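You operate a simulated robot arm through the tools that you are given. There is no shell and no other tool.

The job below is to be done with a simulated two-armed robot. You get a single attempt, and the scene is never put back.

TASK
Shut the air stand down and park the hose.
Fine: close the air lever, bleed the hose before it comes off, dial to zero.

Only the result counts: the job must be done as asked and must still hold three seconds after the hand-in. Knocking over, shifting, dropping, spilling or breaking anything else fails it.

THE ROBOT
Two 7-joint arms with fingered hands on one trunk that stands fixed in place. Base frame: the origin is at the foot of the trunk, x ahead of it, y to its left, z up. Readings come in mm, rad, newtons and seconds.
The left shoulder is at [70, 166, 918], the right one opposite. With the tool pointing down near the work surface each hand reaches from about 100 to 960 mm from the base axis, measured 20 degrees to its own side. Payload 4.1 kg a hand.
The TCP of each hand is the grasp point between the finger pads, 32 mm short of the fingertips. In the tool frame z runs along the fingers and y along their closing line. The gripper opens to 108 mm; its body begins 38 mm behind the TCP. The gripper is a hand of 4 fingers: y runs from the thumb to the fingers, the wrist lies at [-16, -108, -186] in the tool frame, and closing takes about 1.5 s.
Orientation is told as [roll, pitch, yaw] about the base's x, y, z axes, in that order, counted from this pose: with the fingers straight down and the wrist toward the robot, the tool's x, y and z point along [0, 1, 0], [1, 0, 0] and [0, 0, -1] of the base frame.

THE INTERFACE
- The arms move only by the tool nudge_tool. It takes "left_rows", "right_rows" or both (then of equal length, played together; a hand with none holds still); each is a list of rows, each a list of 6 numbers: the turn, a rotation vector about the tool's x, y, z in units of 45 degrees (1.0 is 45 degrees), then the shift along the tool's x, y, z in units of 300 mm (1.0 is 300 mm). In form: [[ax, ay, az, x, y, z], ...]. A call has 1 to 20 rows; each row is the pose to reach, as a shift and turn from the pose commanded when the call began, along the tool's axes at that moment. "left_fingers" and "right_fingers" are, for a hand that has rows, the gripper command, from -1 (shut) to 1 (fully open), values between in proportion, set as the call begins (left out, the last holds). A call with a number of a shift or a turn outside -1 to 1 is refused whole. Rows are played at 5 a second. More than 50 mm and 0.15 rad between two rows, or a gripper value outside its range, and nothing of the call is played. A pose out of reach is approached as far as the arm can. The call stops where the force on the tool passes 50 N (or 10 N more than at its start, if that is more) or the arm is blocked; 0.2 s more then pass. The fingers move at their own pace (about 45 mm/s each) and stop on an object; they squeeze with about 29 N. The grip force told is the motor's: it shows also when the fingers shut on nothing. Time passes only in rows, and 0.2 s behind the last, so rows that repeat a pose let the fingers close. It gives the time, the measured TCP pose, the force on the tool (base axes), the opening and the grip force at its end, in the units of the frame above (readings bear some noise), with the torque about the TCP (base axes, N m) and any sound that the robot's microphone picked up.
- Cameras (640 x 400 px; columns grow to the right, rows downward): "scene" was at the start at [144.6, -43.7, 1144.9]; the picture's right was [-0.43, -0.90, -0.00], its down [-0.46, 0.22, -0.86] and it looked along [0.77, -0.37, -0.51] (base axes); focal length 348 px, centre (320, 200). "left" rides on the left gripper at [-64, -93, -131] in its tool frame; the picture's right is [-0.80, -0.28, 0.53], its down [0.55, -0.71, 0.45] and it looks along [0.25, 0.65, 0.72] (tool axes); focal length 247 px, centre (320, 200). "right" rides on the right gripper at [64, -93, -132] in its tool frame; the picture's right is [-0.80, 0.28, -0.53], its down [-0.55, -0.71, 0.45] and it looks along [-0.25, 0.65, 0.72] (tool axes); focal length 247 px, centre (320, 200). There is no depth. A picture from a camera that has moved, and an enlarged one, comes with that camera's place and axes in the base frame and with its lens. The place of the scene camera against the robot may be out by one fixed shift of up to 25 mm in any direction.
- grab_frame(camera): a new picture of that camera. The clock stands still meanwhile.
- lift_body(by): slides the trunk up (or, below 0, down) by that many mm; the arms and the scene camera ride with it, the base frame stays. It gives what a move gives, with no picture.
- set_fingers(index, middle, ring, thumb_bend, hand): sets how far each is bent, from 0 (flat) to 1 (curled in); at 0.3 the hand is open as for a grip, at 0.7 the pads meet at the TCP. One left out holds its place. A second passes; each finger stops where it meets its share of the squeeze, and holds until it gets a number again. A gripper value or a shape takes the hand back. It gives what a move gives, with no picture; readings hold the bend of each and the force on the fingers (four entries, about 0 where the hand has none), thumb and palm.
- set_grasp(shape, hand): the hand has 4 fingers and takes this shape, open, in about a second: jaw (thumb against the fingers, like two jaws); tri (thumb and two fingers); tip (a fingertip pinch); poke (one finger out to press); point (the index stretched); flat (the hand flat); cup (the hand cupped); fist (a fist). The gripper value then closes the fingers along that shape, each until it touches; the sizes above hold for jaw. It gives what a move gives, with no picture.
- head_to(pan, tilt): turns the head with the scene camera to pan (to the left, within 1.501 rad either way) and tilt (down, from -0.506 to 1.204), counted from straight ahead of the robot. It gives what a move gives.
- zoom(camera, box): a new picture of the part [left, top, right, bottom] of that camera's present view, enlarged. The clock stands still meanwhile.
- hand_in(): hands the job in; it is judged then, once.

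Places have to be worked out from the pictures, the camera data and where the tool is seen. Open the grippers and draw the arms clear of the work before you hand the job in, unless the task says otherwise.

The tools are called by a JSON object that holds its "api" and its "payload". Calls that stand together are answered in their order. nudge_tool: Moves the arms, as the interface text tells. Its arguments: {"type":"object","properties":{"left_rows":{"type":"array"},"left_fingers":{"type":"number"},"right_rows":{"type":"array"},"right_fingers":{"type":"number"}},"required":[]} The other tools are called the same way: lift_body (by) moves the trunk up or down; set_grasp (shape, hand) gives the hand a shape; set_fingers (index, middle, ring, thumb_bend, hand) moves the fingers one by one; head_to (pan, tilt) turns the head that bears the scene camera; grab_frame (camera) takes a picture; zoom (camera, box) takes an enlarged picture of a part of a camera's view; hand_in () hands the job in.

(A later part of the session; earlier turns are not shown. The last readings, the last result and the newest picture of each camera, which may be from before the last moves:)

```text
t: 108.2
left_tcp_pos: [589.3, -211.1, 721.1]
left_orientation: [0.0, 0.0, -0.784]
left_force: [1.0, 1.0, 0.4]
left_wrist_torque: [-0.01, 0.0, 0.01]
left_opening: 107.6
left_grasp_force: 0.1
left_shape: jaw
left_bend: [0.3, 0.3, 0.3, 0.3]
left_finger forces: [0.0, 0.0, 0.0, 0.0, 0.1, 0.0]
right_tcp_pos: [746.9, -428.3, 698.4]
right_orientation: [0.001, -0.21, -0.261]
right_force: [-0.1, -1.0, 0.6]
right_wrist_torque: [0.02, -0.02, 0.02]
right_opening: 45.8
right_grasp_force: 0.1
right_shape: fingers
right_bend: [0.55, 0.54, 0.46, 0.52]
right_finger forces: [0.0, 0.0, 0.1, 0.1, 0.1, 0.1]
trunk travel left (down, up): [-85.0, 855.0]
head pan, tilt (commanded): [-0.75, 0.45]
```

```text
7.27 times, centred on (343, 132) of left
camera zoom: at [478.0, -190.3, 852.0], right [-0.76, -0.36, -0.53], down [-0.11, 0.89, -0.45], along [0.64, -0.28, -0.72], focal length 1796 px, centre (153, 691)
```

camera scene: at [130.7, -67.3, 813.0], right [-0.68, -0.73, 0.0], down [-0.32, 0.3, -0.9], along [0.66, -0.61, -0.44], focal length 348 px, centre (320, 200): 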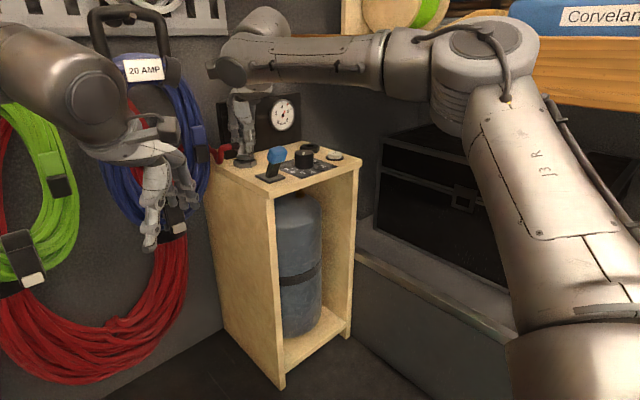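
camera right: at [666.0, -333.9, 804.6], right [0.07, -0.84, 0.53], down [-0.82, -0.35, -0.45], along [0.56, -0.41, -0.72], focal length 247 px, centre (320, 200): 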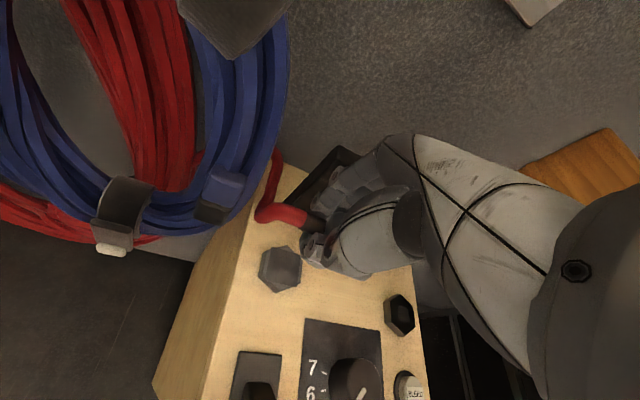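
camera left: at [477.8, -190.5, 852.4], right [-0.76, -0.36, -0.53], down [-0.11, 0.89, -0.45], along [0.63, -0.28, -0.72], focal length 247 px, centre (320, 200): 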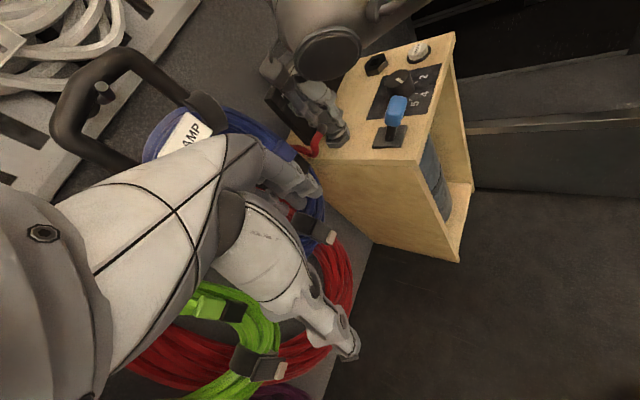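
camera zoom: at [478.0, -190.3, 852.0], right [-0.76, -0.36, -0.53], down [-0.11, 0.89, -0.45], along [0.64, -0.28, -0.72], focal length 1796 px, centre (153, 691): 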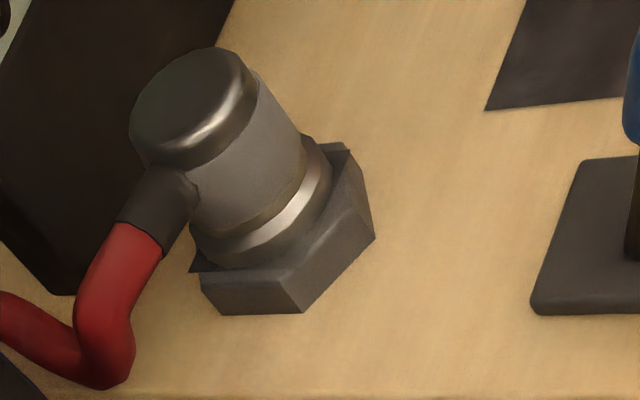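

It stands centred on the seat by itself (flange 322.5 vs hex 323 px). Now I form the poke shape and position the middle fingertip above the cap.

{"api": "set_grasp", "payload": {"shape": "poke", "hand": "right"}}

{"api": "nudge_tool", "payload": {"right_rows": [[0, 0, 0, 0.006, -0.02, 0.06], [0, 0, 0, 0.0118, -0.0405, 0.13], [0, 0, 0, 0.0118, -0.0435, 0.152]]}}

{"api": "zoom", "payload": {"camera": "scene", "box": [220, 105, 275, 165]}}

{"api": "zoom", "payload": {"camera": "left", "box": [290, 60, 380, 155]}}

```text
t: 109.2
left_tcp_pos: [589.9, -210.2, 720.2]
left_orientation: [0.0, 0.001, -0.786]
left_force: [-0.1, -0.6, 0.0]
left_wrist_torque: [-0.01, 0.02, 0.03]
left_opening: 107.6
left_grasp_force: 0.0
left_shape: jaw
left_bend: [0.3, 0.3, 0.3, 0.3]
left_finger forces: [0.0, 0.0, 0.0, 0.1, 0.0, 0.0]
right_tcp_pos: [747.5, -428.7, 699.3]
right_orientation: [0.0, -0.21, -0.261]
right_force: [0.5, 0.7, 0.1]
right_wrist_torque: [0.0, 0.01, 0.0]
right_opening: 0.0
right_grasp_force: 0.0
right_shape: poke
right_bend: [0.7, 0.7, 0.99, 1.0]
right_finger forces: [0.0, 0.0, 0.0, 0.0, 0.1, 0.1]
trunk travel left (down, up): [-85.0, 855.0]
head pan, tilt (commanded): [-0.75, 0.45]
```

```text
t: 110.0
left_tcp_pos: [589.6, -210.8, 721.2]
left_orientation: [-0.001, 0.001, -0.786]
left_force: [-0.4, -0.1, 0.4]
left_wrist_torque: [-0.02, -0.04, -0.03]
left_opening: 107.8
left_grasp_force: 0.1
left_shape: jaw
left_bend: [0.3, 0.3, 0.3, 0.3]
left_finger forces: [0.0, 0.1, 0.0, 0.1, 0.0, 0.1]
right_tcp_pos: [745.1, -424.4, 649.5]
right_orientation: [0.0, -0.209, -0.262]
right_force: [0.1, 0.6, -0.2]
right_wrist_torque: [0.03, -0.03, 0.01]
right_opening: 0.4
right_grasp_force: 0.0
right_shape: poke
right_bend: [0.7, 0.7, 0.99, 1.0]
right_finger forces: [0.0, 0.0, 0.0, 0.0, 0.0, 0.1]
trunk travel left (down, up): [-85.0, 855.0]
head pan, tilt (commanded): [-0.75, 0.45]
```

```text
6.67 times, centred on (248, 135) of scene
camera zoom: at [130.7, -67.3, 813.0], right [-0.68, -0.73, 0.0], down [-0.32, 0.3, -0.9], along [0.66, -0.61, -0.44], focal length 2318 px, centre (803, 633)
```

zoom: 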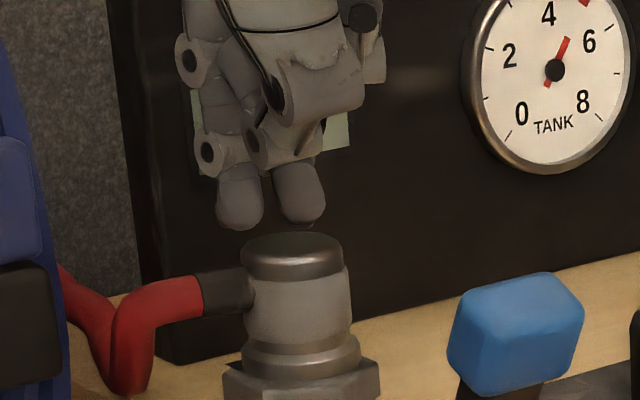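

```text
4.21 times, centred on (335, 108) of left
camera zoom: at [478.0, -190.3, 852.0], right [-0.76, -0.36, -0.53], down [-0.11, 0.89, -0.45], along [0.63, -0.28, -0.72], focal length 1040 px, centre (257, 590)
```

zoom: 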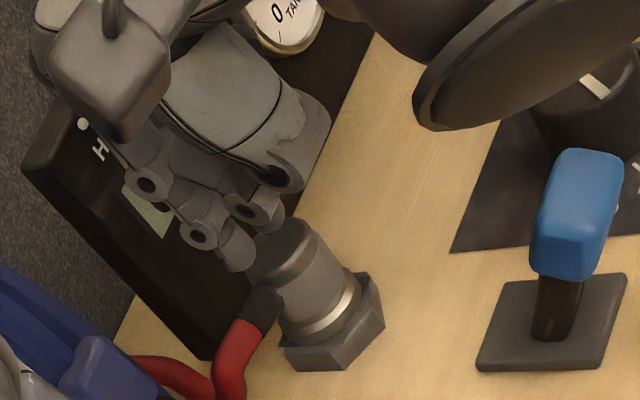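

The middle fingertip is about 2 mm from the cap's axis. I press straight down in small rows.

{"api": "nudge_tool", "payload": {"right_rows": [[0, 0, 0, 0, -0.0021, 0.0098], [0, 0, 0, 0, -0.0042, 0.0196], [0, 0, 0, 0, -0.0055, 0.0261], [0, 0, 0, 0, -0.0069, 0.0326]]}}

{"api": "zoom", "payload": {"camera": "scene", "box": [227, 130, 262, 165]}}

```text
t: 111.0
left_tcp_pos: [588.4, -209.7, 721.6]
left_orientation: [-0.001, 0.0, -0.785]
left_force: [-0.3, -0.3, -0.5]
left_wrist_torque: [0.01, -0.02, 0.01]
left_opening: 107.6
left_grasp_force: 0.0
left_shape: jaw
left_bend: [0.3, 0.3, 0.3, 0.3]
left_finger forces: [0.0, 0.0, 0.0, 0.1, 0.0, 0.0]
right_tcp_pos: [742.7, -423.6, 645.1]
right_orientation: [0.0, -0.216, -0.261]
right_force: [-0.3, -0.3, 14.1]
right_wrist_torque: [-0.11, -0.02, -0.01]
right_opening: 0.0
right_grasp_force: 0.1
right_shape: poke
right_bend: [0.7, 0.7, 0.99, 1.0]
right_finger forces: [0.0, 14.0, 0.0, 0.0, 0.1, 0.0]
trunk travel left (down, up): [-85.0, 855.0]
head pan, tilt (commanded): [-0.75, 0.45]
heard: snap
```

```text
11.43 times, centred on (244, 148) of scene
camera zoom: at [129.4, -66.7, 813.5], right [-0.68, -0.73, 0.0], down [-0.32, 0.3, -0.9], along [0.66, -0.61, -0.43], focal length 3974 px, centre (1183, 800)
```

zoom: 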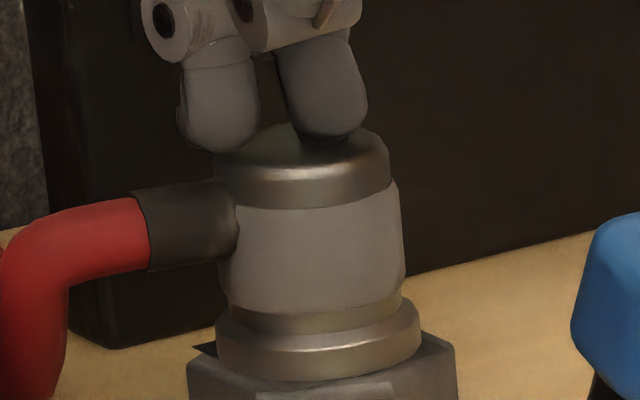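

Snap at 14 N – latched with only a vertical press. I lift the finger straight off and retreat upward.

{"api": "nudge_tool", "payload": {"right_rows": [[0, 0, 0, 0, 0.0028, -0.013], [0, 0, 0, 0, 0.007, -0.0326], [0, 0, 0, 0, 0.0139, -0.065], [0, 0, 0, 0, 0.0277, -0.13], [0, 0, 0, 0, 0.0416, -0.196], [0, 0, 0, 0, 0.0555, -0.261]]}}

{"api": "zoom", "payload": {"camera": "scene", "box": [227, 135, 262, 170]}}

{"api": "zoom", "payload": {"camera": "left", "box": [290, 60, 380, 155]}}

```text
t: 112.3
left_tcp_pos: [589.6, -209.8, 721.1]
left_orientation: [0.0, 0.0, -0.788]
left_force: [-0.6, -0.2, 0.4]
left_wrist_torque: [-0.03, 0.0, -0.01]
left_opening: 107.8
left_grasp_force: 0.1
left_shape: jaw
left_bend: [0.3, 0.3, 0.3, 0.3]
left_finger forces: [0.0, 0.0, 0.1, 0.0, 0.0, 0.1]
right_tcp_pos: [745.4, -424.1, 720.6]
right_orientation: [-0.001, -0.211, -0.261]
right_force: [-0.2, 0.6, 0.7]
right_wrist_torque: [0.03, 0.01, 0.02]
right_opening: 0.2
right_grasp_force: 0.1
right_shape: poke
right_bend: [0.7, 0.7, 0.99, 1.0]
right_finger forces: [0.0, 0.0, 0.0, 0.0, 0.1, 0.0]
trunk travel left (down, up): [-85.0, 855.0]
head pan, tilt (commanded): [-0.75, 0.45]
```

```text
11.43 times, centred on (244, 152) of scene
camera zoom: at [130.6, -67.3, 813.0], right [-0.68, -0.73, 0.0], down [-0.32, 0.3, -0.9], along [0.66, -0.61, -0.44], focal length 3974 px, centre (1183, 743)
```

zoom: 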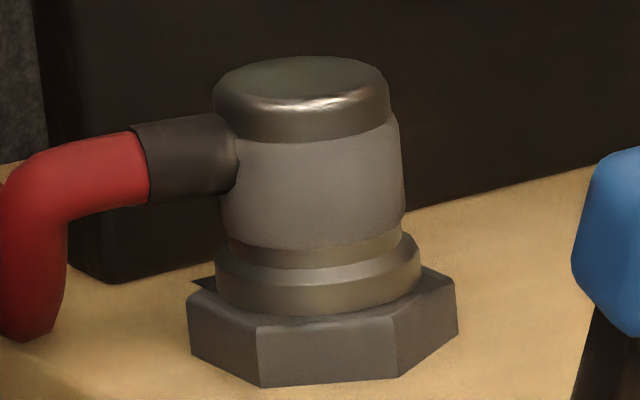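

```text
4.21 times, centred on (335, 108) of left
camera zoom: at [478.0, -190.3, 852.0], right [-0.76, -0.36, -0.53], down [-0.11, 0.89, -0.45], along [0.64, -0.28, -0.72], focal length 1040 px, centre (257, 590)
```

zoom: 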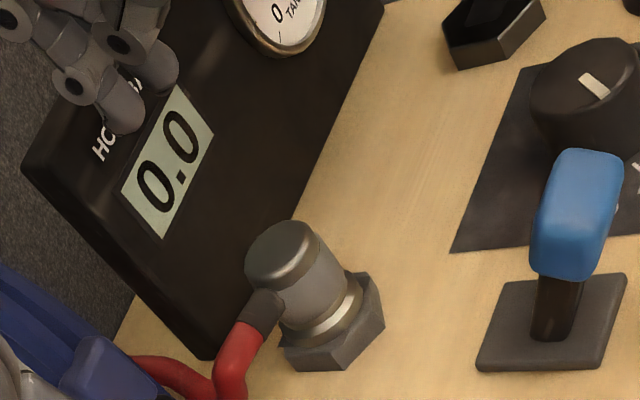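

Parked: the coupling sits latched on its seat and the display reads 0.0. Next is the dial. I raise the trunk 140 mm for comfort, then level the hand and carry it over to above the dial.

{"api": "lift_body", "payload": {"by": 140}}

{"api": "nudge_tool", "payload": {"right_rows": [[0.05, 0, 0, -0.075, -0.059, 0.069], [0.1, 0, 0, -0.15, -0.118, 0.139], [0.16, 0, 0, -0.225, -0.176, 0.208], [0.21, 0, 0, -0.3, -0.235, 0.278], [0.267, 0, 0, -0.375, -0.294, 0.347]]}}

{"api": "grab_frame", "payload": {"camera": "scene"}}

{"api": "grab_frame", "payload": {"camera": "right"}}

```text
t: 114.0
left_tcp_pos: [588.7, -210.2, 862.6]
left_orientation: [0.001, 0.0, -0.784]
left_force: [0.5, 0.4, -1.0]
left_wrist_torque: [-0.01, 0.02, 0.02]
left_opening: 107.6
left_grasp_force: 0.0
left_shape: jaw
left_bend: [0.3, 0.3, 0.3, 0.3]
left_finger forces: [0.1, 0.0, 0.0, 0.0, 0.0, 0.0]
right_tcp_pos: [744.7, -423.5, 860.2]
right_orientation: [-0.001, -0.209, -0.262]
right_force: [0.2, -0.4, -0.3]
right_wrist_torque: [-0.01, 0.01, 0.02]
right_opening: 0.0
right_grasp_force: 0.1
right_shape: poke
right_bend: [0.7, 0.7, 0.99, 1.0]
right_finger forces: [0.0, 0.0, 0.1, 0.0, 0.0, 0.1]
trunk travel left (down, up): [-225.0, 715.0]
head pan, tilt (commanded): [-0.75, 0.45]
```

```text
t: 115.2
left_tcp_pos: [588.5, -210.4, 861.8]
left_orientation: [0.0, 0.0, -0.785]
left_force: [-0.2, -1.0, -0.5]
left_wrist_torque: [-0.01, -0.02, 0.01]
left_opening: 107.8
left_grasp_force: 0.0
left_shape: jaw
left_bend: [0.3, 0.3, 0.3, 0.3]
left_finger forces: [0.0, 0.0, 0.0, 0.0, 0.0, 0.0]
right_tcp_pos: [652.5, -515.6, 740.9]
right_orientation: [-0.002, 0.001, -0.263]
right_force: [0.0, 0.0, -0.7]
right_wrist_torque: [-0.01, 0.0, 0.03]
right_opening: 0.2
right_grasp_force: 0.1
right_shape: poke
right_bend: [0.7, 0.7, 0.99, 1.0]
right_finger forces: [0.1, 0.0, 0.0, 0.0, 0.0, 0.0]
trunk travel left (down, up): [-225.0, 715.0]
head pan, tilt (commanded): [-0.75, 0.45]
```

```text
taken
camera scene: at [130.7, -67.6, 953.0], right [-0.68, -0.73, 0.0], down [-0.32, 0.3, -0.9], along [0.66, -0.61, -0.44], focal length 348 px, centre (320, 200)
```

scene: 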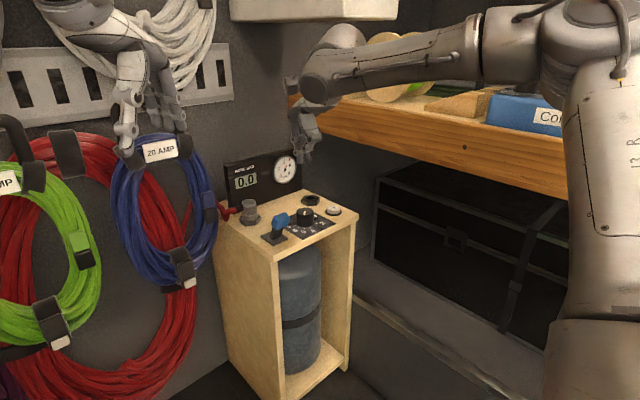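

```text
taken
camera right: at [579.4, -430.3, 871.1], right [0.07, -0.84, 0.53], down [-0.82, -0.35, -0.45], along [0.56, -0.41, -0.72], focal length 247 px, centre (320, 200)
```

right: 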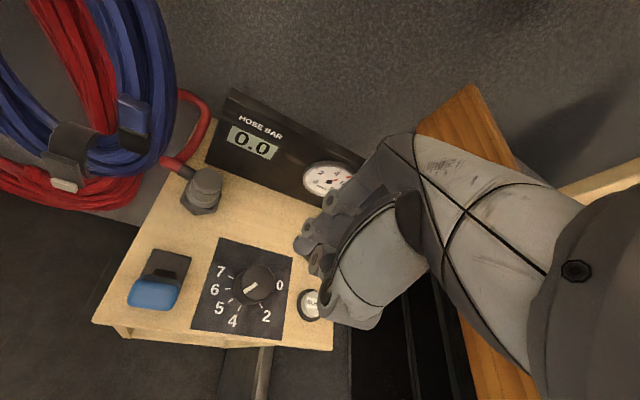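

The dial is clearly visible with its pointer at 5. I open the hand as a jaw (partly), and turn it to yaw −60° above the dial so I'll have room to twist anticlockwise.

{"api": "set_grasp", "payload": {"shape": "jaw", "hand": "right"}}

{"api": "nudge_tool", "payload": {"right_rows": [[0, 0, 0.167, 0, 0, 0], [0, 0, 0.333, 0, 0, 0], [0, 0, 0.5, 0, 0, 0], [0, 0, 0.667, 0, 0, 0.02], [0, 0, 0.833, 0, 0, 0.04], [0, 0, 1.0, 0, 0, 0.06]], "right_fingers": 0.4}}

{"api": "grab_frame", "payload": {"camera": "right"}}

{"api": "zoom", "payload": {"camera": "scene", "box": [220, 100, 370, 260]}}

{"api": "zoom", "payload": {"camera": "left", "box": [330, 20, 480, 160]}}

```text
t: 116.1
left_tcp_pos: [588.2, -209.6, 860.4]
left_orientation: [0.001, 0.0, -0.784]
left_force: [0.7, -0.3, 0.5]
left_wrist_torque: [0.02, 0.01, -0.02]
left_opening: 107.8
left_grasp_force: 0.1
left_shape: jaw
left_bend: [0.3, 0.3, 0.3, 0.3]
left_finger forces: [0.0, 0.1, 0.0, 0.1, 0.2, 0.0]
right_tcp_pos: [652.5, -515.9, 742.2]
right_orientation: [0.0, -0.002, -0.263]
right_force: [0.1, -0.3, 0.3]
right_wrist_torque: [0.01, -0.03, 0.02]
right_opening: 107.8
right_grasp_force: 0.0
right_shape: jaw
right_bend: [0.3, 0.3, 0.3, 0.3]
right_finger forces: [0.0, 0.0, 0.0, 0.0, 0.1, 0.0]
trunk travel left (down, up): [-225.0, 715.0]
head pan, tilt (commanded): [-0.75, 0.45]
```

```text
t: 117.5
left_tcp_pos: [589.4, -211.7, 861.2]
left_orientation: [0.001, 0.0, -0.784]
left_force: [-0.5, -0.1, -0.3]
left_wrist_torque: [-0.01, 0.03, 0.02]
left_opening: 107.8
left_grasp_force: 0.1
left_shape: jaw
left_bend: [0.3, 0.3, 0.3, 0.3]
left_finger forces: [0.0, 0.1, 0.0, 0.1, 0.0, 0.1]
right_tcp_pos: [653.2, -515.5, 722.4]
right_orientation: [0.0, -0.001, -1.049]
right_force: [0.5, 0.7, -0.4]
right_wrist_torque: [-0.03, -0.02, -0.01]
right_opening: 76.0
right_grasp_force: 0.1
right_shape: jaw
right_bend: [0.27, 0.37, 0.35, 0.61]
right_finger forces: [0.0, 0.0, 0.0, 0.0, 0.0, 0.0]
trunk travel left (down, up): [-225.0, 715.0]
head pan, tilt (commanded): [-0.75, 0.45]
```

```text
taken
camera right: at [662.9, -403.8, 853.3], right [-0.55, -0.64, 0.53], down [-0.83, 0.34, -0.45], along [0.11, -0.69, -0.72], focal length 247 px, centre (320, 200)
```

right: 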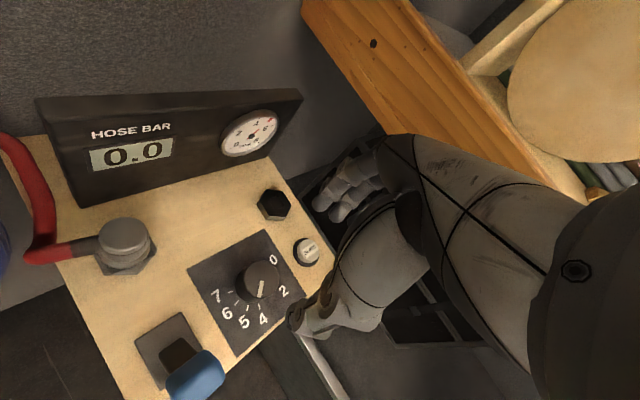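

```text
2.50 times, centred on (295, 180) of scene
camera zoom: at [130.9, -67.4, 953.0], right [-0.68, -0.73, 0.0], down [-0.32, 0.3, -0.9], along [0.66, -0.61, -0.44], focal length 869 px, centre (382, 250)
```

zoom: 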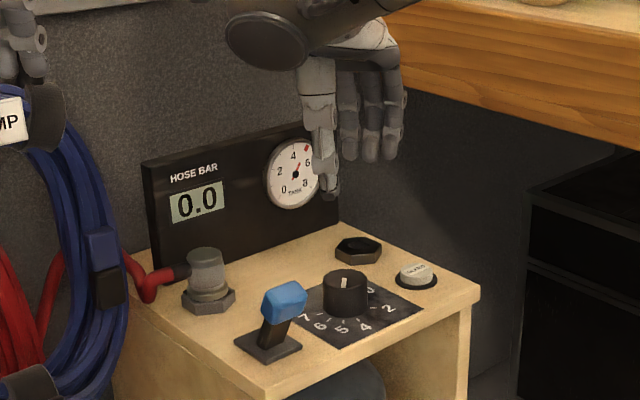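

```text
2.86 times, centred on (405, 90) of left
camera zoom: at [478.3, -190.4, 991.8], right [-0.76, -0.36, -0.53], down [-0.11, 0.89, -0.45], along [0.63, -0.28, -0.72], focal length 706 px, centre (77, 514)
```

zoom: 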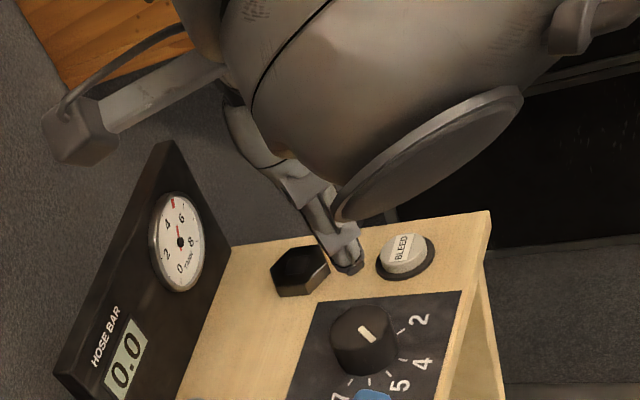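

The dial centre comes out at ≈[655,-517]. I set a symmetric finger opening and descend around the knob to z≈606.

{"api": "set_fingers", "payload": {"hand": "right", "index": 0.44, "middle": 0.44, "ring": 0.44, "thumb_bend": 0.44}}

{"api": "nudge_tool", "payload": {"right_rows": [[0, 0, 0, 0.003, 0.002, 0.1], [0, 0, 0, 0.003, 0.002, 0.2], [0, 0, 0, 0.003, 0.002, 0.3], [0, 0, 0, 0.003, 0.002, 0.387]]}}

{"api": "grab_frame", "payload": {"camera": "right"}}

{"api": "zoom", "payload": {"camera": "scene", "box": [240, 140, 370, 260]}}

{"api": "zoom", "payload": {"camera": "left", "box": [360, 40, 480, 150]}}

```text
t: 118.5
left_tcp_pos: [589.4, -209.6, 860.0]
left_orientation: [0.0, 0.0, -0.786]
left_force: [-0.2, 0.1, 0.0]
left_wrist_torque: [-0.01, -0.01, 0.02]
left_opening: 107.7
left_grasp_force: 0.1
left_shape: jaw
left_bend: [0.3, 0.3, 0.3, 0.3]
left_finger forces: [0.0, 0.1, 0.0, 0.1, 0.1, 0.1]
right_tcp_pos: [652.5, -516.1, 723.4]
right_orientation: [0.001, 0.0, -1.048]
right_force: [0.4, -0.5, -0.2]
right_wrist_torque: [-0.01, -0.04, -0.04]
right_opening: 71.9
right_grasp_force: 0.1
right_shape: fingers
right_bend: [0.44, 0.44, 0.44, 0.44]
right_finger forces: [0.0, 0.0, 0.1, 0.0, 0.0, 0.1]
trunk travel left (down, up): [-225.0, 715.0]
head pan, tilt (commanded): [-0.75, 0.45]
```

```text
t: 119.5
left_tcp_pos: [587.7, -210.8, 860.2]
left_orientation: [0.0, 0.0, -0.786]
left_force: [-0.2, -0.2, 0.1]
left_wrist_torque: [0.02, 0.0, 0.0]
left_opening: 107.5
left_grasp_force: 0.2
left_shape: jaw
left_bend: [0.3, 0.3, 0.3, 0.3]
left_finger forces: [0.0, 0.1, 0.0, 0.1, 0.0, 0.0]
right_tcp_pos: [652.1, -515.4, 605.7]
right_orientation: [-0.001, 0.0, -1.047]
right_force: [-0.8, -0.1, -0.3]
right_wrist_torque: [0.02, 0.02, 0.0]
right_opening: 71.8
right_grasp_force: 0.1
right_shape: fingers
right_bend: [0.44, 0.44, 0.44, 0.44]
right_finger forces: [0.0, 0.0, 0.0, 0.0, 0.0, 0.0]
trunk travel left (down, up): [-225.0, 715.0]
head pan, tilt (commanded): [-0.75, 0.45]
```

```text
taken
camera right: at [663.5, -403.2, 737.2], right [-0.55, -0.64, 0.53], down [-0.83, 0.34, -0.45], along [0.11, -0.69, -0.72], focal length 247 px, centre (320, 200)
```

right: 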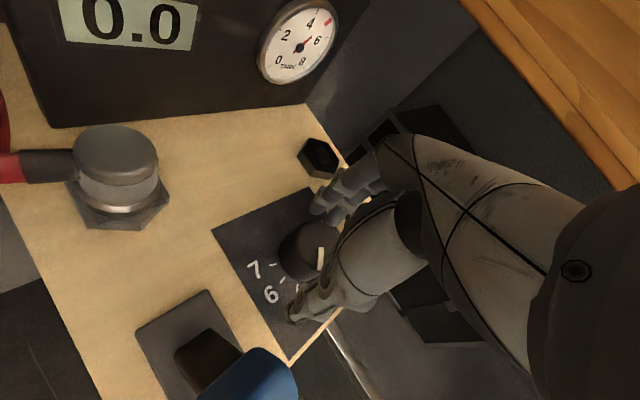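

```text
3.33 times, centred on (305, 200) of scene
camera zoom: at [130.9, -67.5, 953.0], right [-0.68, -0.73, 0.0], down [-0.32, 0.3, -0.9], along [0.66, -0.61, -0.44], focal length 1159 px, centre (370, 200)
```

zoom: 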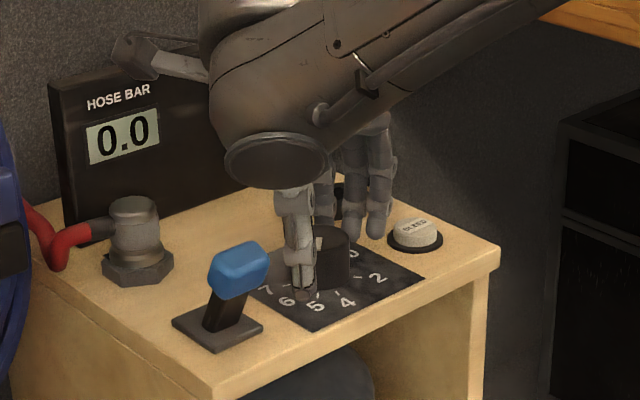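

```text
3.64 times, centred on (420, 95) of left
camera zoom: at [478.2, -190.5, 991.8], right [-0.76, -0.36, -0.53], down [-0.11, 0.89, -0.45], along [0.63, -0.28, -0.72], focal length 898 px, centre (-44, 582)
```

zoom: 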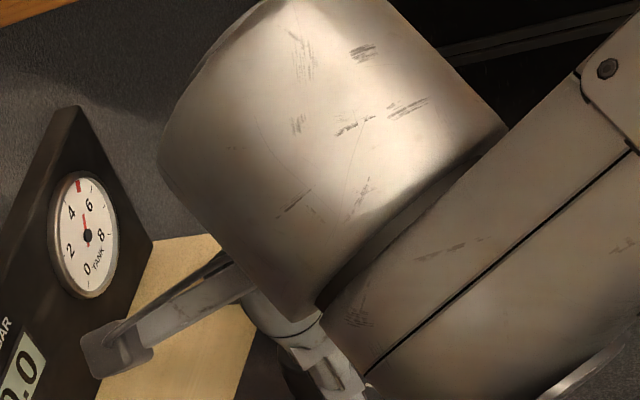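

The hand straddles the knob. I go down another 8 mm and close the fingers on it.

{"api": "nudge_tool", "payload": {"right_rows": [[0, 0, 0, 0.004, 0.006, 0.015], [0, 0, 0, 0.006, 0.006, 0.026]]}}

{"api": "set_fingers", "payload": {"hand": "right", "index": 0.66, "middle": 0.66, "ring": 0.66, "thumb_bend": 0.68}}

{"api": "grab_frame", "payload": {"camera": "right"}}

{"api": "zoom", "payload": {"camera": "scene", "box": [270, 170, 350, 250]}}

```text
t: 120.1
left_tcp_pos: [588.7, -210.5, 860.2]
left_orientation: [0.0, -0.001, -0.784]
left_force: [0.2, -0.5, -0.6]
left_wrist_torque: [0.01, 0.0, -0.01]
left_opening: 107.9
left_grasp_force: 0.1
left_shape: jaw
left_bend: [0.3, 0.3, 0.3, 0.3]
left_finger forces: [0.0, 0.1, 0.0, 0.0, 0.0, 0.0]
right_tcp_pos: [656.8, -516.4, 599.1]
right_orientation: [-0.001, -0.001, -1.049]
right_force: [-0.2, 1.1, 0.0]
right_wrist_torque: [0.02, -0.01, 0.01]
right_opening: 71.5
right_grasp_force: 0.1
right_shape: fingers
right_bend: [0.44, 0.44, 0.44, 0.44]
right_finger forces: [0.1, 0.0, 0.0, 0.1, 0.1, 0.0]
trunk travel left (down, up): [-225.0, 715.0]
head pan, tilt (commanded): [-0.75, 0.45]
```

```text
t: 121.1
left_tcp_pos: [590.1, -211.5, 860.7]
left_orientation: [-0.001, 0.001, -0.785]
left_force: [0.2, 0.8, 0.5]
left_wrist_torque: [0.0, 0.0, 0.03]
left_opening: 107.7
left_grasp_force: 0.1
left_shape: jaw
left_bend: [0.3, 0.3, 0.3, 0.3]
left_finger forces: [0.1, 0.0, 0.0, 0.0, 0.0, 0.0]
right_tcp_pos: [656.2, -516.2, 599.6]
right_orientation: [0.0, -0.001, -1.048]
right_force: [4.1, -6.1, 3.2]
right_wrist_torque: [-0.25, -0.12, 0.01]
right_opening: 36.5
right_grasp_force: 12.1
right_shape: fingers
right_bend: [0.58, 0.58, 0.66, 0.59]
right_finger forces: [6.8, 8.6, 0.1, 0.1, 8.7, 0.1]
trunk travel left (down, up): [-225.0, 715.0]
head pan, tilt (commanded): [-0.75, 0.45]
```

```text
taken
camera right: at [666.2, -404.1, 729.6], right [-0.55, -0.64, 0.53], down [-0.83, 0.34, -0.45], along [0.11, -0.69, -0.72], focal length 247 px, centre (320, 200)
```

right: 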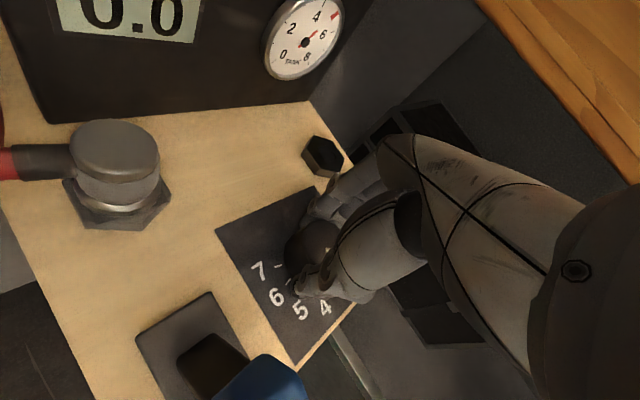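

```text
5.00 times, centred on (310, 210) of scene
camera zoom: at [130.7, -67.6, 953.0], right [-0.68, -0.73, 0.0], down [-0.32, 0.3, -0.9], along [0.66, -0.61, -0.44], focal length 1739 px, centre (370, 150)
```

zoom: 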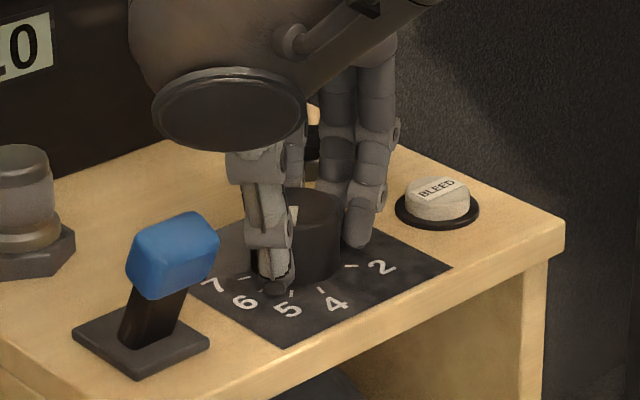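

The knob is gripped by thumb, index and middle. I twist anticlockwise (+45° yaw) in small rows.

{"api": "nudge_tool", "payload": {"right_rows": [[0, 0, -0.14, 0, 0, 0], [0, 0, -0.28, 0, 0, 0], [0, 0, -0.42, 0, 0, 0], [0, 0, -0.57, 0, 0, 0], [0, 0, -0.71, 0, 0, 0], [0, 0, -0.86, 0, 0, 0], [0, 0, -1.0, 0, 0, 0]]}}

{"api": "grab_frame", "payload": {"camera": "right"}}

{"api": "zoom", "payload": {"camera": "scene", "box": [270, 170, 350, 250]}}

```text
t: 122.7
left_tcp_pos: [589.9, -209.5, 860.6]
left_orientation: [0.0, 0.0, -0.785]
left_force: [-0.7, 0.3, -0.1]
left_wrist_torque: [0.0, 0.02, -0.01]
left_opening: 107.8
left_grasp_force: 0.1
left_shape: jaw
left_bend: [0.3, 0.3, 0.3, 0.3]
left_finger forces: [0.1, 0.0, 0.0, 0.0, 0.0, 0.1]
right_tcp_pos: [656.9, -517.2, 597.8]
right_orientation: [0.0, 0.001, -0.26]
right_force: [1.1, -2.3, 0.6]
right_wrist_torque: [-0.09, -0.01, 0.02]
right_opening: 36.3
right_grasp_force: 11.2
right_shape: fingers
right_bend: [0.59, 0.59, 0.66, 0.59]
right_finger forces: [4.8, 7.0, 0.0, 0.0, 10.8, 0.0]
trunk travel left (down, up): [-225.0, 715.0]
head pan, tilt (commanded): [-0.75, 0.45]
```

```text
taken
camera right: at [583.8, -430.4, 729.6], right [0.07, -0.84, 0.53], down [-0.82, -0.35, -0.45], along [0.56, -0.41, -0.72], focal length 247 px, centre (320, 200)
```

right: 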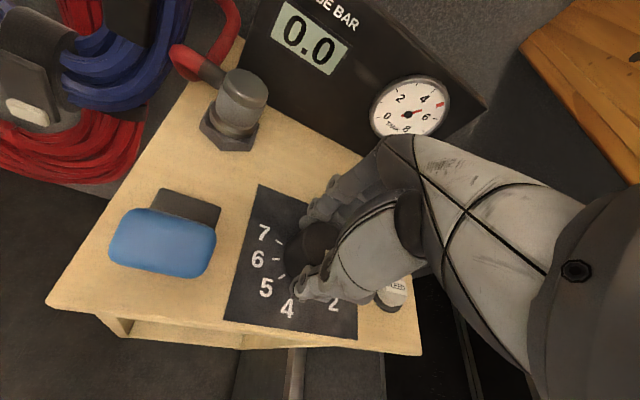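

```text
5.00 times, centred on (310, 210) of scene
camera zoom: at [130.6, -67.4, 953.0], right [-0.68, -0.73, 0.0], down [-0.32, 0.3, -0.9], along [0.66, -0.61, -0.44], focal length 1739 px, centre (370, 150)
```

zoom: 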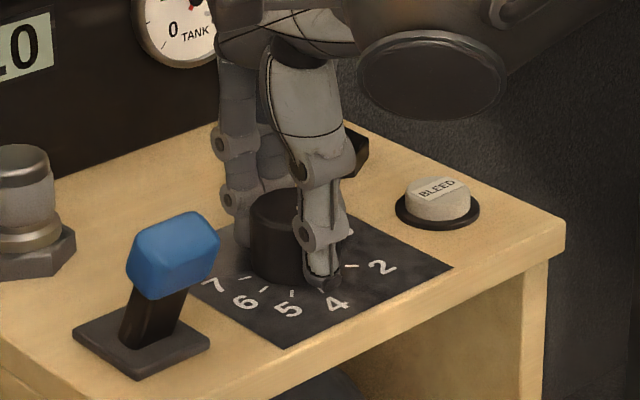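

The twist went smoothly. I continue another +35° before regripping.

{"api": "nudge_tool", "payload": {"right_rows": [[0, 0, -0.13, 0, 0, 0], [0, 0, -0.26, 0, 0, 0], [0, 0, -0.39, 0, 0, 0], [0, 0, -0.52, 0, 0, 0], [0, 0, -0.65, 0, 0, 0], [0, 0, -0.78, 0, 0, 0]]}}

{"api": "grab_frame", "payload": {"camera": "right"}}

{"api": "zoom", "payload": {"camera": "scene", "box": [270, 170, 350, 250]}}

{"api": "zoom", "payload": {"camera": "left", "box": [380, 60, 480, 150]}}

```text
t: 124.1
left_tcp_pos: [589.5, -209.9, 861.9]
left_orientation: [0.001, 0.0, -0.786]
left_force: [0.1, 0.1, -0.5]
left_wrist_torque: [0.0, 0.03, 0.02]
left_opening: 107.7
left_grasp_force: 0.0
left_shape: jaw
left_bend: [0.3, 0.3, 0.3, 0.3]
left_finger forces: [0.0, 0.0, 0.0, 0.0, 0.1, 0.0]
right_tcp_pos: [656.6, -516.2, 599.2]
right_orientation: [0.001, 0.0, 0.35]
right_force: [-1.7, 1.8, -0.7]
right_wrist_torque: [0.04, 0.03, -0.01]
right_opening: 36.6
right_grasp_force: 11.2
right_shape: fingers
right_bend: [0.59, 0.6, 0.66, 0.59]
right_finger forces: [5.1, 6.2, 0.0, 0.0, 11.4, 0.0]
trunk travel left (down, up): [-225.0, 715.0]
head pan, tilt (commanded): [-0.75, 0.45]
```

```text
taken
camera right: at [547.4, -487.8, 729.7], right [0.54, -0.65, 0.53], down [-0.47, -0.76, -0.45], along [0.7, -0.01, -0.72], focal length 247 px, centre (320, 200)
```

right: 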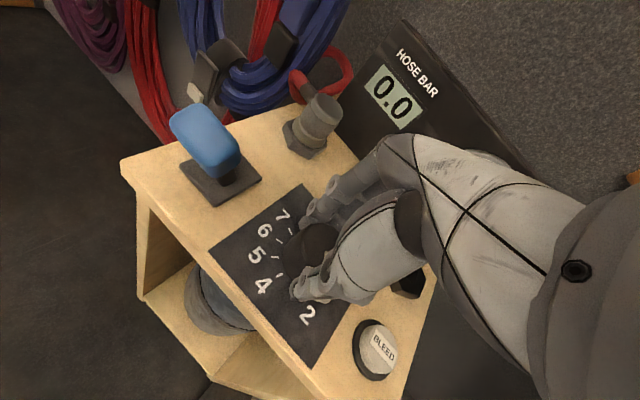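

```text
5.00 times, centred on (310, 210) of scene
camera zoom: at [130.6, -67.1, 953.0], right [-0.68, -0.73, 0.0], down [-0.32, 0.3, -0.9], along [0.66, -0.61, -0.44], focal length 1739 px, centre (370, 150)
```

zoom: 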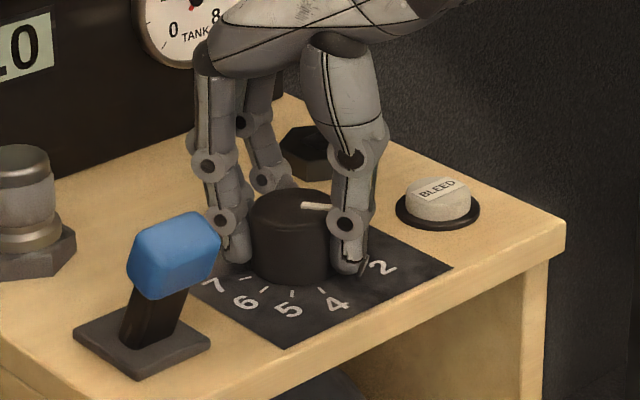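

```text
4.44 times, centred on (430, 105) of left
camera zoom: at [477.9, -190.0, 992.0], right [-0.76, -0.36, -0.53], down [-0.11, 0.89, -0.45], along [0.64, -0.28, -0.72], focal length 1098 px, centre (-169, 622)
```

zoom: 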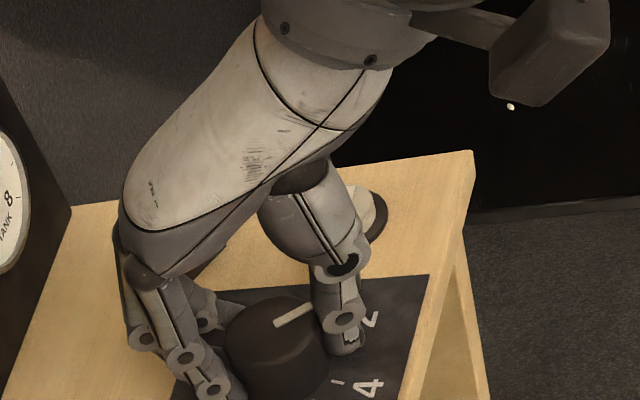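

The pointer has moved to about 2–2.5 bar (≈80° turned); about 70° remains to 0. I open the fingers, rise, turn the hand back and regrip.

{"api": "set_fingers", "payload": {"hand": "right", "index": 0.44, "middle": 0.44, "ring": 0.44, "thumb_bend": 0.44}}

{"api": "nudge_tool", "payload": {"right_rows": [[0, 0, 0, 0, 0, -0.08], [0, 0, 0, 0, 0, -0.17], [0, 0, 0.14, 0, 0, -0.17], [0, 0, 0.28, 0, 0, -0.17], [0, 0, 0.43, 0, 0, -0.17], [0, 0, 0.57, 0, 0, -0.17], [0, 0, 0.71, 0, 0, -0.17], [0, 0, 0.86, 0, 0, -0.17], [0, 0, 1.0, 0, 0, -0.17]]}}

{"api": "zoom", "payload": {"camera": "scene", "box": [270, 170, 350, 250]}}

{"api": "grab_frame", "payload": {"camera": "right"}}

```text
t: 125.1
left_tcp_pos: [589.2, -210.8, 861.1]
left_orientation: [-0.001, -0.002, -0.786]
left_force: [0.0, -0.1, 0.7]
left_wrist_torque: [-0.01, -0.04, 0.0]
left_opening: 107.8
left_grasp_force: 0.0
left_shape: jaw
left_bend: [0.3, 0.3, 0.3, 0.3]
left_finger forces: [0.0, 0.0, 0.0, 0.1, 0.0, 0.0]
right_tcp_pos: [655.9, -516.1, 597.3]
right_orientation: [0.001, 0.001, 0.351]
right_force: [-0.6, 0.3, 0.0]
right_wrist_torque: [0.0, 0.01, 0.0]
right_opening: 71.4
right_grasp_force: 0.1
right_shape: fingers
right_bend: [0.44, 0.44, 0.44, 0.44]
right_finger forces: [0.0, 0.0, 0.0, 0.0, 0.0, 0.1]
trunk travel left (down, up): [-225.0, 715.0]
head pan, tilt (commanded): [-0.75, 0.45]
```

```text
t: 127.1
left_tcp_pos: [590.2, -210.2, 860.5]
left_orientation: [0.0, 0.001, -0.785]
left_force: [0.1, 1.0, 0.1]
left_wrist_torque: [0.01, -0.01, 0.01]
left_opening: 107.7
left_grasp_force: 0.0
left_shape: jaw
left_bend: [0.3, 0.3, 0.3, 0.3]
left_finger forces: [0.1, 0.0, 0.0, 0.0, 0.0, 0.1]
right_tcp_pos: [656.3, -516.3, 650.7]
right_orientation: [-0.001, -0.002, -0.438]
right_force: [-0.1, 0.0, 0.0]
right_wrist_torque: [-0.01, 0.01, -0.02]
right_opening: 71.1
right_grasp_force: 0.1
right_shape: fingers
right_bend: [0.44, 0.44, 0.44, 0.44]
right_finger forces: [0.1, 0.0, 0.1, 0.1, 0.0, 0.1]
trunk travel left (down, up): [-225.0, 715.0]
head pan, tilt (commanded): [-0.75, 0.45]
```

```text
5.00 times, centred on (310, 210) of scene
camera zoom: at [130.7, -67.2, 953.0], right [-0.68, -0.73, 0.0], down [-0.32, 0.3, -0.9], along [0.66, -0.61, -0.44], focal length 1739 px, centre (370, 150)
```

zoom: 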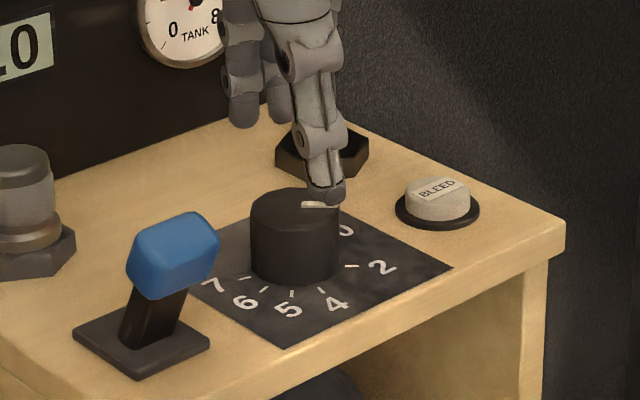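

```text
taken
camera right: at [599.9, -419.0, 780.9], right [-0.08, -0.84, 0.53], down [-0.87, -0.2, -0.45], along [0.48, -0.5, -0.72], focal length 247 px, centre (320, 200)
```

right: 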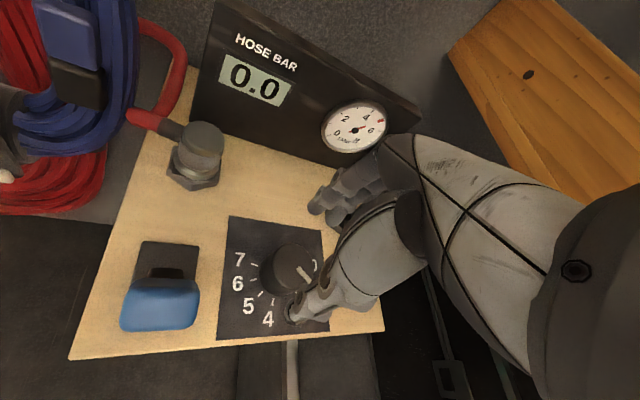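

The pointer is near 2 (≈40°), so roughly 65° remains. I rotate the hand back another 25°, descend and regrip.

{"api": "nudge_tool", "payload": {"right_rows": [[0, 0, 0.14, 0, 0, 0.04], [0, 0, 0.28, 0, 0, 0.08], [0, 0, 0.42, 0, 0, 0.12], [0, 0, 0.556, 0, 0, 0.15], [0, 0, 0.556, -0.002, -0.002, 0.173]]}}

{"api": "set_fingers", "payload": {"hand": "right", "index": 0.67, "middle": 0.67, "ring": 0.66, "thumb_bend": 0.69}}

{"api": "zoom", "payload": {"camera": "scene", "box": [270, 170, 350, 250]}}

```text
t: 128.3
left_tcp_pos: [589.3, -209.5, 860.8]
left_orientation: [0.001, -0.001, -0.785]
left_force: [0.2, -0.5, -0.1]
left_wrist_torque: [0.0, 0.03, 0.0]
left_opening: 107.8
left_grasp_force: 0.0
left_shape: jaw
left_bend: [0.3, 0.3, 0.3, 0.3]
left_finger forces: [0.0, 0.0, 0.1, 0.1, 0.0, 0.1]
right_tcp_pos: [654.4, -515.6, 598.7]
right_orientation: [0.001, 0.001, -0.873]
right_force: [0.3, 0.4, 0.3]
right_wrist_torque: [0.05, -0.02, 0.0]
right_opening: 71.3
right_grasp_force: 0.1
right_shape: fingers
right_bend: [0.44, 0.44, 0.44, 0.44]
right_finger forces: [0.1, 0.0, 0.0, 0.0, 0.0, 0.0]
trunk travel left (down, up): [-225.0, 715.0]
head pan, tilt (commanded): [-0.75, 0.45]
```

```text
t: 129.3
left_tcp_pos: [589.9, -209.4, 860.3]
left_orientation: [0.0, 0.0, -0.786]
left_force: [0.2, -0.5, 0.1]
left_wrist_torque: [-0.01, 0.0, 0.01]
left_opening: 107.8
left_grasp_force: 0.0
left_shape: jaw
left_bend: [0.3, 0.3, 0.3, 0.3]
left_finger forces: [0.0, 0.1, 0.1, 0.0, 0.0, 0.0]
right_tcp_pos: [655.6, -515.3, 597.4]
right_orientation: [0.0, -0.002, -0.872]
right_force: [6.3, -8.0, 6.1]
right_wrist_torque: [-0.55, -0.29, 0.02]
right_opening: 35.6
right_grasp_force: 16.0
right_shape: fingers
right_bend: [0.58, 0.58, 0.66, 0.6]
right_finger forces: [6.9, 16.1, 0.0, 0.1, 8.7, 0.0]
trunk travel left (down, up): [-225.0, 715.0]
head pan, tilt (commanded): [-0.75, 0.45]
```

```text
5.00 times, centred on (310, 210) of scene
camera zoom: at [130.5, -67.5, 953.1], right [-0.68, -0.73, 0.0], down [-0.32, 0.3, -0.9], along [0.66, -0.61, -0.44], focal length 1739 px, centre (370, 150)
```

zoom: 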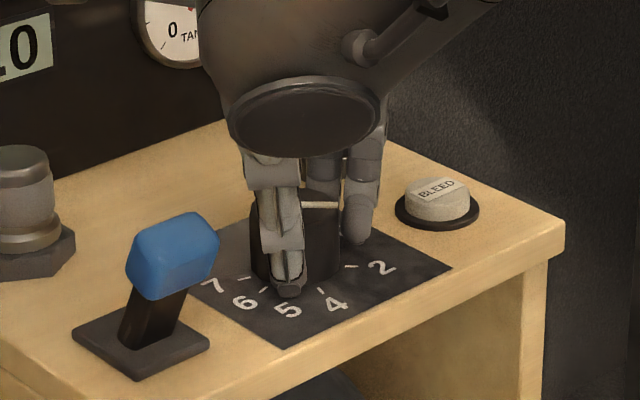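

Regripped. I twist another +45°.

{"api": "nudge_tool", "payload": {"right_rows": [[0, 0, -0.14, 0, 0, 0], [0, 0, -0.28, 0, 0, 0], [0, 0, -0.42, 0, 0, 0], [0, 0, -0.57, 0, 0, 0], [0, 0, -0.71, 0, 0, 0], [0, 0, -0.86, 0, 0, 0], [0, 0, -1.0, 0, 0, 0]]}}

{"api": "zoom", "payload": {"camera": "scene", "box": [270, 170, 350, 250]}}

{"api": "zoom", "payload": {"camera": "right", "box": [220, 180, 420, 340]}}

```text
t: 130.9
left_tcp_pos: [589.5, -209.3, 861.7]
left_orientation: [-0.001, 0.0, -0.785]
left_force: [-0.2, -1.3, -1.0]
left_wrist_torque: [-0.02, -0.03, 0.01]
left_opening: 107.7
left_grasp_force: 0.0
left_shape: jaw
left_bend: [0.3, 0.3, 0.3, 0.3]
left_finger forces: [0.0, 0.0, 0.0, 0.0, 0.0, 0.1]
right_tcp_pos: [655.9, -516.2, 599.0]
right_orientation: [0.0, -0.003, -0.084]
right_force: [4.0, -7.9, 3.9]
right_wrist_torque: [-0.34, -0.22, -0.07]
right_opening: 35.4
right_grasp_force: 15.6
right_shape: fingers
right_bend: [0.59, 0.59, 0.66, 0.6]
right_finger forces: [5.2, 15.0, 0.0, 0.0, 10.7, 0.0]
trunk travel left (down, up): [-225.0, 715.0]
head pan, tilt (commanded): [-0.75, 0.45]
```

```text
5.00 times, centred on (310, 210) of scene
camera zoom: at [130.4, -67.6, 953.0], right [-0.68, -0.73, 0.0], down [-0.32, 0.3, -0.9], along [0.66, -0.61, -0.44], focal length 1739 px, centre (370, 150)
```

zoom: 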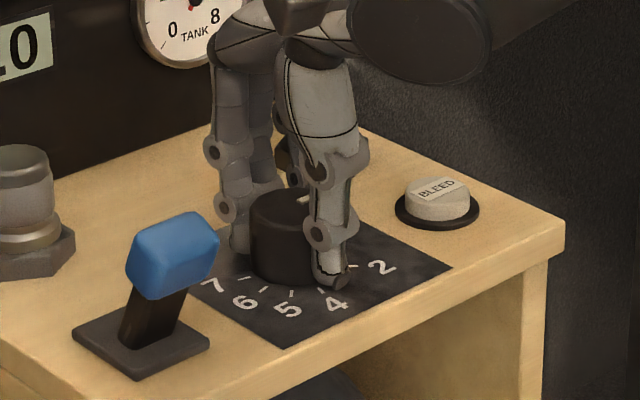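

```text
2.50 times, centred on (320, 260) of right
camera zoom: at [569.0, -444.9, 728.6], right [0.21, -0.82, 0.53], down [-0.75, -0.49, -0.45], along [0.63, -0.3, -0.72], focal length 617 px, centre (320, 50)
```

zoom: 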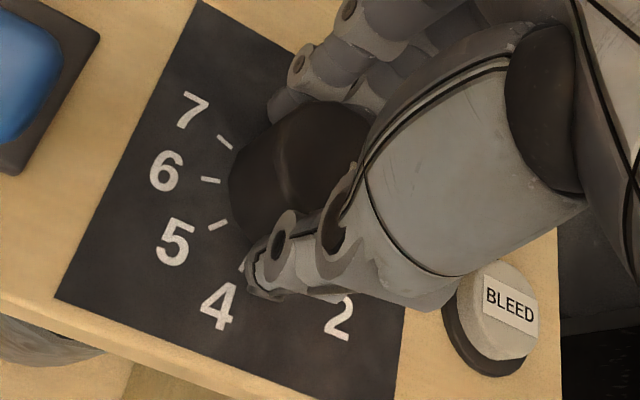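

The pointer is now around 80–85°; I continue by about 18° and then release to read it.

{"api": "nudge_tool", "payload": {"right_rows": [[0, 0, -0.13, 0, 0, 0], [0, 0, -0.27, 0, 0, 0], [0, 0, -0.4, 0, 0, 0], [0, 0, -0.4, 0, 0, 0]]}}

{"api": "zoom", "payload": {"camera": "scene", "box": [290, 180, 340, 235]}}

{"api": "zoom", "payload": {"camera": "left", "box": [380, 60, 480, 150]}}

```text
t: 131.9
left_tcp_pos: [588.9, -211.5, 860.7]
left_orientation: [0.001, 0.0, -0.784]
left_force: [0.8, 0.6, 0.0]
left_wrist_torque: [0.03, 0.0, 0.01]
left_opening: 107.5
left_grasp_force: 0.1
left_shape: jaw
left_bend: [0.3, 0.3, 0.3, 0.3]
left_finger forces: [0.1, 0.0, 0.0, 0.0, 0.1, 0.0]
right_tcp_pos: [655.7, -516.4, 597.5]
right_orientation: [0.0, 0.0, 0.228]
right_force: [3.8, -5.2, 1.9]
right_wrist_torque: [-0.18, -0.17, -0.25]
right_opening: 35.4
right_grasp_force: 14.6
right_shape: fingers
right_bend: [0.59, 0.6, 0.66, 0.6]
right_finger forces: [4.9, 14.0, 0.0, 0.1, 11.5, 0.1]
trunk travel left (down, up): [-225.0, 715.0]
head pan, tilt (commanded): [-0.75, 0.45]
```

```text
7.27 times, centred on (315, 208) of scene
camera zoom: at [130.6, -67.5, 953.0], right [-0.68, -0.73, 0.0], down [-0.32, 0.3, -0.9], along [0.66, -0.61, -0.44], focal length 2529 px, centre (356, 146)
```

zoom: 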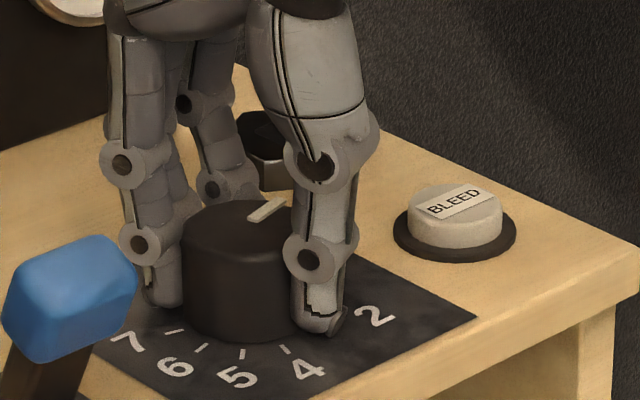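

```text
4.44 times, centred on (430, 105) of left
camera zoom: at [478.0, -190.4, 992.0], right [-0.76, -0.36, -0.53], down [-0.11, 0.89, -0.45], along [0.64, -0.28, -0.72], focal length 1098 px, centre (-169, 622)
```

zoom: 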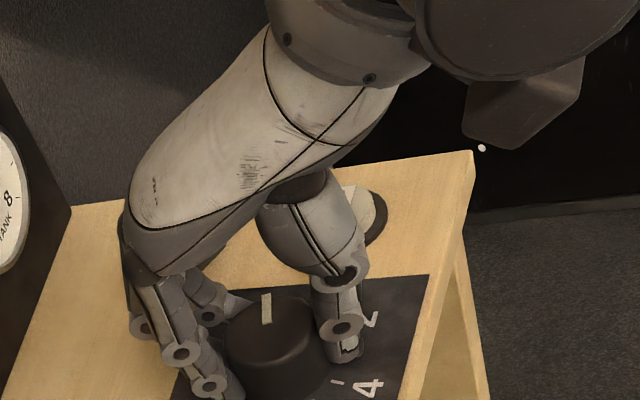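

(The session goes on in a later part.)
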